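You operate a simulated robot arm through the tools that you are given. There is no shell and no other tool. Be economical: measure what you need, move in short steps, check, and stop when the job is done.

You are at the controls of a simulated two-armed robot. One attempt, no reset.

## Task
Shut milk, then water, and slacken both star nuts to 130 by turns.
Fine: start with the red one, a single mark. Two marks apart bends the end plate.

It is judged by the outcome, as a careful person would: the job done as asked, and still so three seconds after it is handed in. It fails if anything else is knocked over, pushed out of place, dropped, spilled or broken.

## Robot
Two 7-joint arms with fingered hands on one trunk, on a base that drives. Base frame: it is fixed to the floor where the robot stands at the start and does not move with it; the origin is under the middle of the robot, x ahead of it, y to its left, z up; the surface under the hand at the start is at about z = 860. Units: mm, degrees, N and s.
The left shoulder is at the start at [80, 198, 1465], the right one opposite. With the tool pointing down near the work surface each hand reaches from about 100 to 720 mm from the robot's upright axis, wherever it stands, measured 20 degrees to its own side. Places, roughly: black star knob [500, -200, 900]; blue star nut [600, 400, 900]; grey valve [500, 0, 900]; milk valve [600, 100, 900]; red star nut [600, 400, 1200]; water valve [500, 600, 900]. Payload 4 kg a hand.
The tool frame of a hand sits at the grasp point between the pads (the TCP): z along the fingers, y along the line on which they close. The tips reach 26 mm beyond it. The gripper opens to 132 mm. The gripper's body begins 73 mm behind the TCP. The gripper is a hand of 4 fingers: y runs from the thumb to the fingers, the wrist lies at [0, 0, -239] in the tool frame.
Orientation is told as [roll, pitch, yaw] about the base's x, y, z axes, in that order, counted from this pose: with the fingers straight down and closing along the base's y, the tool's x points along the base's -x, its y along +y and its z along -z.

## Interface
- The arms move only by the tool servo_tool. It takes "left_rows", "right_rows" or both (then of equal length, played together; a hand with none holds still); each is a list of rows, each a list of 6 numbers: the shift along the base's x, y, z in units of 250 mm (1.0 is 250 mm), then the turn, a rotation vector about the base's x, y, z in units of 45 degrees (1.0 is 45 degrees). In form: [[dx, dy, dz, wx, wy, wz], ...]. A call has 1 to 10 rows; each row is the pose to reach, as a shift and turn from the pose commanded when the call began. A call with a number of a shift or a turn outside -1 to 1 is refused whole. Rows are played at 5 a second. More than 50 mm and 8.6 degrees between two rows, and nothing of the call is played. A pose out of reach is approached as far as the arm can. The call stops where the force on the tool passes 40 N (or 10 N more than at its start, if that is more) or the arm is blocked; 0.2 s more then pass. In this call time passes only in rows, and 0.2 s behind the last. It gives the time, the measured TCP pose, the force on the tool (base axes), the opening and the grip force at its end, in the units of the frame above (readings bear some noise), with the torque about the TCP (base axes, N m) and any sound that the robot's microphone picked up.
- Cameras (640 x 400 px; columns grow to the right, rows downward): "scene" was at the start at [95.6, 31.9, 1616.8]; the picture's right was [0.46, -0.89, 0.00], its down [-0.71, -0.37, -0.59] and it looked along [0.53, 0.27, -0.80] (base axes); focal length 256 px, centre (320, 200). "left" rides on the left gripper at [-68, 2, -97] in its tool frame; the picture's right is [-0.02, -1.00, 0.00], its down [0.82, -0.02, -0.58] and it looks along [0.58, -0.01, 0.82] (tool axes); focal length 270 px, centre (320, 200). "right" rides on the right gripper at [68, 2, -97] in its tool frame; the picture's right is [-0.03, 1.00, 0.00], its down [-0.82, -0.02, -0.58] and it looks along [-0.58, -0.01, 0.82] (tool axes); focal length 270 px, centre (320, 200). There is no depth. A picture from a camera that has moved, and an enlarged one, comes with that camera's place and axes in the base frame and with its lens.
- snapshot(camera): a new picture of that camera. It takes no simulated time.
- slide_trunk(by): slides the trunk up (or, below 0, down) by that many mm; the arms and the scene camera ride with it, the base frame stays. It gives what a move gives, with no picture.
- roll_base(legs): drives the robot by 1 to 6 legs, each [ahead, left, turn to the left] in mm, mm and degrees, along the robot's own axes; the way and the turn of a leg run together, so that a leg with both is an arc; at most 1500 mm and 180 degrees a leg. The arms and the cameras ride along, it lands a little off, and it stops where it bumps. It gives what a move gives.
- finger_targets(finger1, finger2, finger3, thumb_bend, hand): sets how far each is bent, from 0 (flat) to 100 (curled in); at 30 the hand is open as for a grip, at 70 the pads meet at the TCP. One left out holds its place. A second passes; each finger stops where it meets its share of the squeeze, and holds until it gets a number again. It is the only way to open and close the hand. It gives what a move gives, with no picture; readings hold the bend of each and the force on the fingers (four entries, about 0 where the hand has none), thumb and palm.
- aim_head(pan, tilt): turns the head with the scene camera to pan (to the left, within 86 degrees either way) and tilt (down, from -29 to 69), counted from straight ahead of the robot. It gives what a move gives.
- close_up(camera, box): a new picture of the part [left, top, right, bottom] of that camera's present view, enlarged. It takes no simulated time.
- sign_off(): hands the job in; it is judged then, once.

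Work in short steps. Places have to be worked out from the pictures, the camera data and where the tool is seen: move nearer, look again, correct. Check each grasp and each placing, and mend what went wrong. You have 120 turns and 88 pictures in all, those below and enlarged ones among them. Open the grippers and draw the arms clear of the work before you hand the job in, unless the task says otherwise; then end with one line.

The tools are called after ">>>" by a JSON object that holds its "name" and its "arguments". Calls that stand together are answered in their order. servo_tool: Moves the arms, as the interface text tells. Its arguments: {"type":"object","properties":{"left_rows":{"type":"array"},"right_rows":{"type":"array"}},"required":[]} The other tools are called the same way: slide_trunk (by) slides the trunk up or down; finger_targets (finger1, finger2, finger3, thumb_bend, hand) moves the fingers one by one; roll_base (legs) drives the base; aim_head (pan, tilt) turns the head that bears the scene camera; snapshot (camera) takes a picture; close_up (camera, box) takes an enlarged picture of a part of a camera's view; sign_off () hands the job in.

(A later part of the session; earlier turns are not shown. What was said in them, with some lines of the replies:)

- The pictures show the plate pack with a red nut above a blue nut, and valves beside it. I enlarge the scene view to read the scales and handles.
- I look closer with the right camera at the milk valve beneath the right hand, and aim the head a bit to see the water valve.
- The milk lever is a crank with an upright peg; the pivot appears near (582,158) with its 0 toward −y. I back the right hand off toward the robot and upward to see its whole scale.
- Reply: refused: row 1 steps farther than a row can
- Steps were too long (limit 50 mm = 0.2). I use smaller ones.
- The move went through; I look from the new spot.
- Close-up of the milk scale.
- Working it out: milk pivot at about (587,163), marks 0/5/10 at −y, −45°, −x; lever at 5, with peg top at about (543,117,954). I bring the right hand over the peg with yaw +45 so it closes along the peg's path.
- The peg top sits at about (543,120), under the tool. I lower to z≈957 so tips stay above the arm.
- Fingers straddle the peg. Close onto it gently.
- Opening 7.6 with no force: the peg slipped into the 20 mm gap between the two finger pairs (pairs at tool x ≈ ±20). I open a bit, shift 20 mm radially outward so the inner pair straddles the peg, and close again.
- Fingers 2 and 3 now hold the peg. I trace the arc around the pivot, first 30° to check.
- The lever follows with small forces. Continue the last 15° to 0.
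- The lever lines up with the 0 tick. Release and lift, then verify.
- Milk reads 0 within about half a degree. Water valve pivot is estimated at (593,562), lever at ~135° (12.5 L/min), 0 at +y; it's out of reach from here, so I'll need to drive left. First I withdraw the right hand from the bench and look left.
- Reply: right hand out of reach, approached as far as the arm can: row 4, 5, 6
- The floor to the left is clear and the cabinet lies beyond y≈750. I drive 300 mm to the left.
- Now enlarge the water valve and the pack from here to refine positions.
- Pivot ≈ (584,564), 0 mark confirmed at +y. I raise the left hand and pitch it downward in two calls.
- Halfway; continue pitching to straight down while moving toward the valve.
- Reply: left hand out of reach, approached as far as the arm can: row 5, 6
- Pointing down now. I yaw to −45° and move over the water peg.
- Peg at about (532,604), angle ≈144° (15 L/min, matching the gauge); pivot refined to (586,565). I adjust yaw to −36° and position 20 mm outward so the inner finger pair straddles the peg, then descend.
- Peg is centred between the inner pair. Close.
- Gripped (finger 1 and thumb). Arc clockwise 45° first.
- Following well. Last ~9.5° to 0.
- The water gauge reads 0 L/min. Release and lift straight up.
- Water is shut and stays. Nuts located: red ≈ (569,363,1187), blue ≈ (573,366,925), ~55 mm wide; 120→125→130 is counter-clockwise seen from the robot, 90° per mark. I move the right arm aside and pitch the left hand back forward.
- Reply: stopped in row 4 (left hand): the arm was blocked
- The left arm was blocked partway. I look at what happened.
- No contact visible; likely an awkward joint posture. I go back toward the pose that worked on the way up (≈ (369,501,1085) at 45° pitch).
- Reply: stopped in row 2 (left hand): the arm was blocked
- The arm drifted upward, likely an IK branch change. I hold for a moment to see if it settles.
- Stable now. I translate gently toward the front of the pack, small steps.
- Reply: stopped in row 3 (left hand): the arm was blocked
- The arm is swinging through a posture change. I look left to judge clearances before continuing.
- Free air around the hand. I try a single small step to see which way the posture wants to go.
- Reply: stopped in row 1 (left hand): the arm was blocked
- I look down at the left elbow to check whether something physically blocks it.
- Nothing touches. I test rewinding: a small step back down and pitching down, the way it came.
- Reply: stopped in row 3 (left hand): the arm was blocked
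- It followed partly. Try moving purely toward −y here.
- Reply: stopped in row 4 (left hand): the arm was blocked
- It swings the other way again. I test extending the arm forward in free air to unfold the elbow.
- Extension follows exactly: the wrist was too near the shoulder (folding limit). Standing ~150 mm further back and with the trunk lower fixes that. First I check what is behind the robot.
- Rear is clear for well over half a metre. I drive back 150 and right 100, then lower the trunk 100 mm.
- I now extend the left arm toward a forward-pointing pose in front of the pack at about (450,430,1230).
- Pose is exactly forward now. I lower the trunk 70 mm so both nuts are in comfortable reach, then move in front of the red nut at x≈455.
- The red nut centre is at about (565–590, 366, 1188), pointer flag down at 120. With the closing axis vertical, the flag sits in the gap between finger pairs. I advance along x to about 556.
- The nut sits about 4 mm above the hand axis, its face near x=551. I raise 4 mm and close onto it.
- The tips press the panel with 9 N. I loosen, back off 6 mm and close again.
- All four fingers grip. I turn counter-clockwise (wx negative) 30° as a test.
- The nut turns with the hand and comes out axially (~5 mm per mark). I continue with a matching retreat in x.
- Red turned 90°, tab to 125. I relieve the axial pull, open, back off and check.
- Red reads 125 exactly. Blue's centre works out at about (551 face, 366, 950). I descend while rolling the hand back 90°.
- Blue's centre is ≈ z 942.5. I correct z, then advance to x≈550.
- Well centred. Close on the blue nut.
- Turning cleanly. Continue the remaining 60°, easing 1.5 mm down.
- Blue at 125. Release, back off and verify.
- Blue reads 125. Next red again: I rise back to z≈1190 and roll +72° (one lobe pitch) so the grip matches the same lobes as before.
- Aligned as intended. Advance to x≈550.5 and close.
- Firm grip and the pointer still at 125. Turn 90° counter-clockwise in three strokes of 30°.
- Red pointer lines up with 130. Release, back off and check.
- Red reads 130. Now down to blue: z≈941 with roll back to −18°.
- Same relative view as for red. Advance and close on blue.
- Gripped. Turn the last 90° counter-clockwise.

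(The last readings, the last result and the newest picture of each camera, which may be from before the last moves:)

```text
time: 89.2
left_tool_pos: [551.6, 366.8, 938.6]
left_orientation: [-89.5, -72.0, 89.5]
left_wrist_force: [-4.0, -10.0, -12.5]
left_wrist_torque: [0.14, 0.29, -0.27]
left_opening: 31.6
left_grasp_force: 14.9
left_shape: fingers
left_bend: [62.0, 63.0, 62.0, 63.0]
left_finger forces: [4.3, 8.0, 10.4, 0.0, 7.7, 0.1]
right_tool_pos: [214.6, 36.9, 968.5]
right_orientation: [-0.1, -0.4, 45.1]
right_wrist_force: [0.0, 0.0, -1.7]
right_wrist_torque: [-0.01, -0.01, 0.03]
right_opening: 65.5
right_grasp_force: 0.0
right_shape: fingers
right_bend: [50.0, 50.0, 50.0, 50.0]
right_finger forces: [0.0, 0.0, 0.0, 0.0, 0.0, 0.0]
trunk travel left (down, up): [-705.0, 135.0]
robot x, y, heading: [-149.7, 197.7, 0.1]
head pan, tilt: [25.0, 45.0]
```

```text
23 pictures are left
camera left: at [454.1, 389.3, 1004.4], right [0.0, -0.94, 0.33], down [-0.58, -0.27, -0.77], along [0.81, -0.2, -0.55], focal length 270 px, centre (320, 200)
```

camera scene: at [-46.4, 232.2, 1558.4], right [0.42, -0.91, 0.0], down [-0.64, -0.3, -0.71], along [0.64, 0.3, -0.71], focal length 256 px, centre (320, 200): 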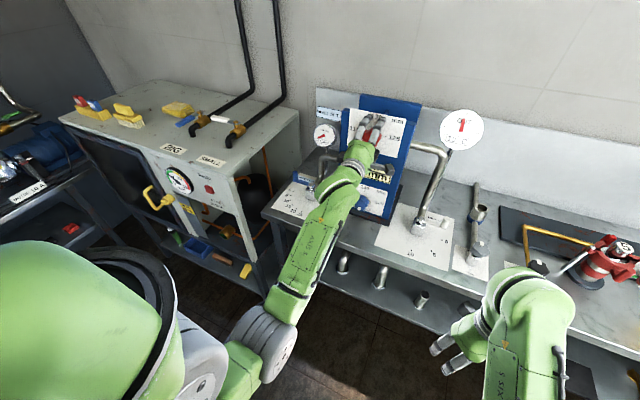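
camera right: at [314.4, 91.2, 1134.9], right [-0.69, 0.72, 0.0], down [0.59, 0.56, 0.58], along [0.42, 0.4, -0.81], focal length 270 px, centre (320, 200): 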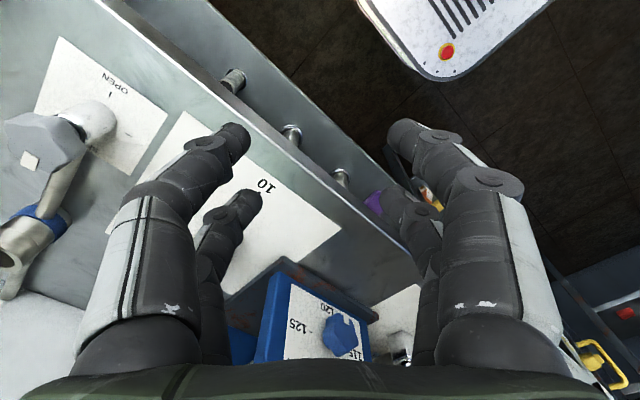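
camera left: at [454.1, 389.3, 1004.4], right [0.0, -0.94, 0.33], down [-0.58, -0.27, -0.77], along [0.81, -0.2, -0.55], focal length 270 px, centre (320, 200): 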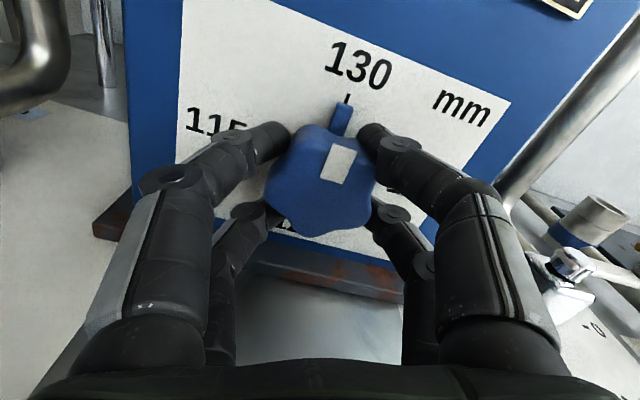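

Blue pointer at 130. Release, back off well clear, and check both nuts.

>>> {"name": "finger_targets", "arguments": {"hand": "left", "finger1": 40, "finger2": 40, "finger3": 40, "thumb_bend": 40}}

>>> {"name": "servo_tool", "arguments": {"left_rows": [[-0.15, 0, 0, 0, 0, 0], [-0.3, 0, 0, 0, 0, 0], [-0.44, 0, 0, 0, 0, 0], [-0.58, 0, 0.05, 0, 0, 0], [-0.72, 0.0, 0.1, 0, 0, 0]]}}

>>> {"name": "snapshot", "arguments": {"camera": "left"}}

>>> {"name": "snapshot", "arguments": {"camera": "scene"}}

```text
time: 90.2
left_tool_pos: [549.7, 367.5, 940.0]
left_orientation: [-90.2, -71.9, 90.0]
left_wrist_force: [-0.5, 0.4, -1.0]
left_wrist_torque: [0.0, -0.02, 0.02]
left_opening: 99.2
left_grasp_force: 0.1
left_shape: fingers
left_bend: [40.0, 40.0, 40.0, 40.0]
left_finger forces: [0.1, 0.0, 0.0, 0.0, 0.0, 0.1]
right_tool_pos: [215.5, 37.7, 969.7]
right_orientation: [-0.2, -0.4, 45.1]
right_wrist_force: [-0.2, -0.6, 0.7]
right_wrist_torque: [0.01, -0.02, -0.02]
right_opening: 65.7
right_grasp_force: 0.0
right_shape: fingers
right_bend: [50.0, 50.0, 50.0, 50.0]
right_finger forces: [0.0, 0.0, 0.1, 0.0, 0.1, 0.0]
trunk travel left (down, up): [-705.0, 135.0]
robot x, y, heading: [-152.5, 199.4, -0.1]
head pan, tilt: [25.0, 45.0]
```

```text
time: 91.4
left_tool_pos: [367.3, 367.1, 966.2]
left_orientation: [-90.6, -72.0, 90.3]
left_wrist_force: [-0.1, 0.2, -0.1]
left_wrist_torque: [-0.02, 0.0, 0.01]
left_opening: 99.6
left_grasp_force: 0.1
left_shape: fingers
left_bend: [40.0, 40.0, 40.0, 40.0]
left_finger forces: [0.0, 0.0, 0.0, 0.0, 0.0, 0.0]
right_tool_pos: [213.4, 38.1, 970.0]
right_orientation: [-0.2, -0.4, 45.0]
right_wrist_force: [-0.8, -0.1, 0.0]
right_wrist_torque: [-0.03, 0.0, -0.02]
right_opening: 65.6
right_grasp_force: 0.1
right_shape: fingers
right_bend: [50.0, 50.0, 50.0, 50.0]
right_finger forces: [0.0, 0.0, 0.0, 0.0, 0.0, 0.1]
trunk travel left (down, up): [-705.0, 135.0]
robot x, y, heading: [-149.7, 201.8, -0.0]
head pan, tilt: [25.0, 45.0]
```

```text
22 pictures are left
camera left: at [270.7, 390.7, 1031.8], right [0.0, -0.94, 0.33], down [-0.58, -0.27, -0.77], along [0.82, -0.2, -0.54], focal length 270 px, centre (320, 200)
```

left: 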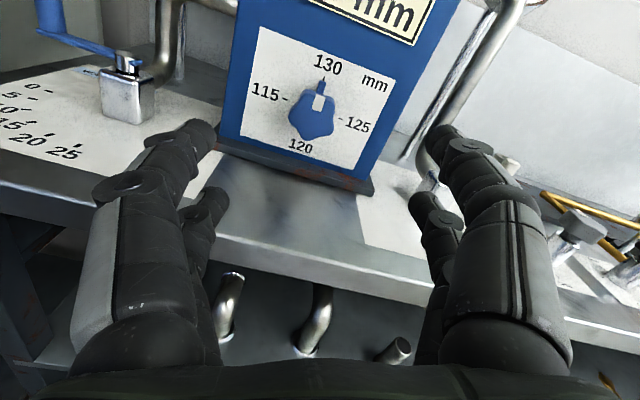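

```text
21 pictures are left
camera scene: at [-48.4, 232.4, 1558.5], right [0.42, -0.91, 0.0], down [-0.64, -0.3, -0.71], along [0.64, 0.3, -0.71], focal length 256 px, centre (320, 200)
```

scene: 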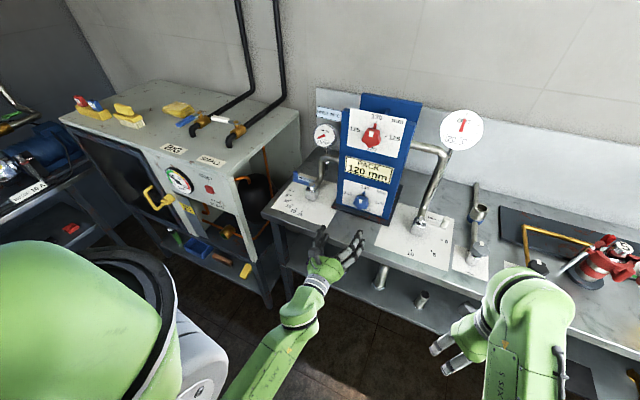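

Now detailed checks of the nuts and both valves.

>>> {"name": "close_up", "arguments": {"camera": "scene", "box": [290, 90, 420, 220]}}

>>> {"name": "close_up", "arguments": {"camera": "scene", "box": [370, 100, 500, 270]}}

>>> {"name": "close_up", "arguments": {"camera": "left", "box": [230, 20, 410, 180]}}

```text
3.08 times, centred on (355, 155) of scene
camera zoom: at [-48.4, 232.4, 1558.5], right [0.42, -0.91, 0.0], down [-0.64, -0.3, -0.71], along [0.64, 0.3, -0.71], focal length 787 px, centre (212, 338)
```

zoom: 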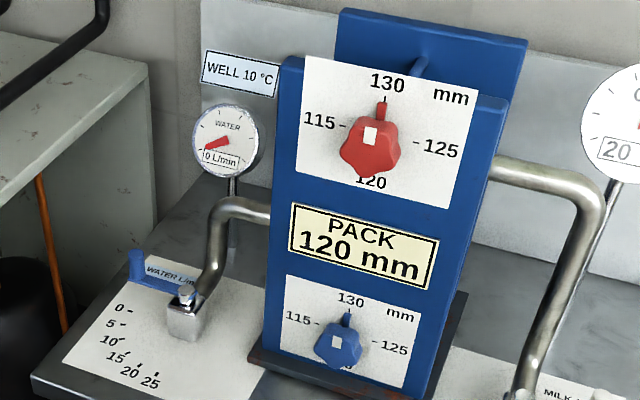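

```text
2.35 times, centred on (435, 185) of scene
camera zoom: at [-48.4, 232.4, 1558.5], right [0.42, -0.91, 0.0], down [-0.64, -0.3, -0.71], along [0.64, 0.3, -0.71], focal length 602 px, centre (49, 235)
```

zoom: 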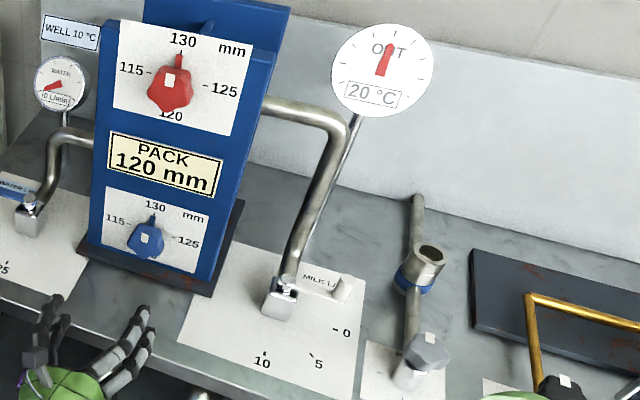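

```text
2.50 times, centred on (320, 100) of left
camera zoom: at [270.7, 390.7, 1031.8], right [0.0, -0.94, 0.33], down [-0.58, -0.27, -0.77], along [0.82, -0.2, -0.54], focal length 676 px, centre (320, 450)
```

zoom: 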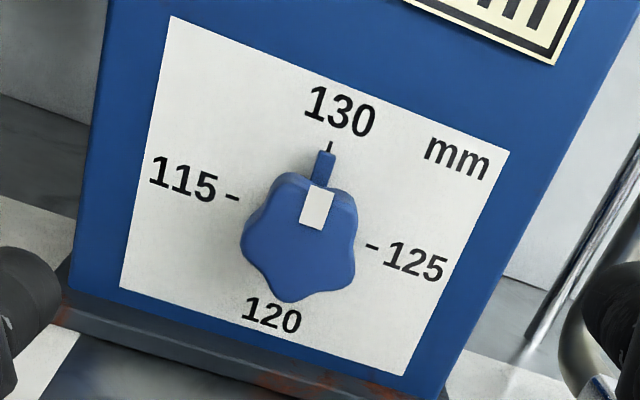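

Nuts both at 130, water 0. I zoom once more on the milk lever.

>>> {"name": "close_up", "arguments": {"camera": "scene", "box": [400, 200, 460, 260]}}

```text
6.67 times, centred on (430, 230) of scene
camera zoom: at [-48.4, 232.4, 1558.5], right [0.42, -0.91, 0.0], down [-0.64, -0.3, -0.71], along [0.64, 0.3, -0.71], focal length 1705 px, centre (-413, 0)
```

zoom: 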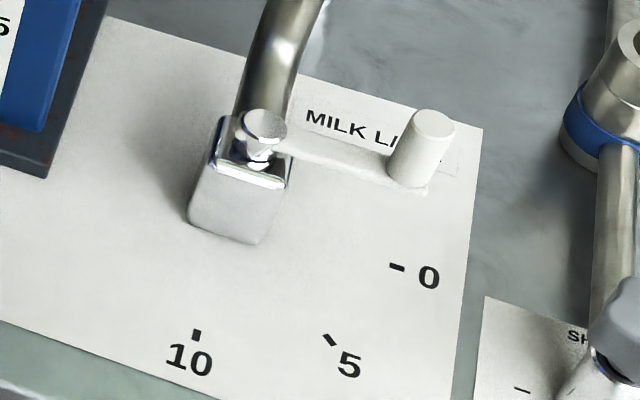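

Milk lever points at 0. I open both hands fully; arms are clear of the work.

>>> {"name": "finger_targets", "arguments": {"hand": "right", "finger1": 30, "finger2": 30, "finger3": 30, "thumb_bend": 30}}

>>> {"name": "finger_targets", "arguments": {"hand": "left", "finger1": 30, "finger2": 30, "finger3": 30, "thumb_bend": 30}}

```text
time: 92.4
left_tool_pos: [369.6, 367.1, 965.4]
left_orientation: [-90.2, -72.0, 90.0]
left_wrist_force: [-0.6, -0.1, 0.4]
left_wrist_torque: [-0.01, 0.02, 0.03]
left_opening: 99.3
left_grasp_force: 0.0
left_shape: fingers
left_bend: [40.0, 40.0, 40.0, 40.0]
left_finger forces: [0.1, 0.0, 0.0, 0.0, 0.0, 0.0]
right_tool_pos: [215.9, 37.7, 967.9]
right_orientation: [-0.2, -0.4, 44.9]
right_wrist_force: [0.3, -0.7, -0.1]
right_wrist_torque: [-0.03, 0.0, 0.05]
right_opening: 132.7
right_grasp_force: 0.1
right_shape: fingers
right_bend: [30.0, 30.0, 30.0, 30.0]
right_finger forces: [0.0, 0.0, 0.0, 0.0, 0.0, 0.1]
trunk travel left (down, up): [-705.0, 135.0]
robot x, y, heading: [-147.2, 196.6, -0.1]
head pan, tilt: [25.0, 45.0]
```

```text
time: 93.4
left_tool_pos: [370.0, 366.9, 965.2]
left_orientation: [-90.2, -72.0, 90.0]
left_wrist_force: [-0.4, 0.2, 0.0]
left_wrist_torque: [0.01, 0.0, 0.01]
left_opening: 132.5
left_grasp_force: 0.1
left_shape: fingers
left_bend: [30.0, 30.0, 30.0, 30.0]
left_finger forces: [0.0, 0.1, 0.0, 0.1, 0.1, 0.1]
right_tool_pos: [213.9, 38.8, 968.9]
right_orientation: [-0.1, -0.5, 45.0]
right_wrist_force: [0.9, 0.3, -0.2]
right_wrist_torque: [-0.01, 0.0, 0.01]
right_opening: 132.6
right_grasp_force: 0.0
right_shape: fingers
right_bend: [30.0, 30.0, 30.0, 30.0]
right_finger forces: [0.0, 0.0, 0.0, 0.0, 0.0, 0.1]
trunk travel left (down, up): [-705.0, 135.0]
robot x, y, heading: [-149.1, 198.6, 0.1]
head pan, tilt: [25.0, 45.0]
```

Everything is set: milk and water at 0, both nuts at 130, hands open and clear. I hand in.

>>> {"name": "sign_off", "arguments": {}}

```text
The job is handed in.
```

I shut milk, then water, and slackened both star nuts to 130 in single-mark turns (red, blue, red, blue). They were never more than one mark apart, and both hands are open and clear of the work.
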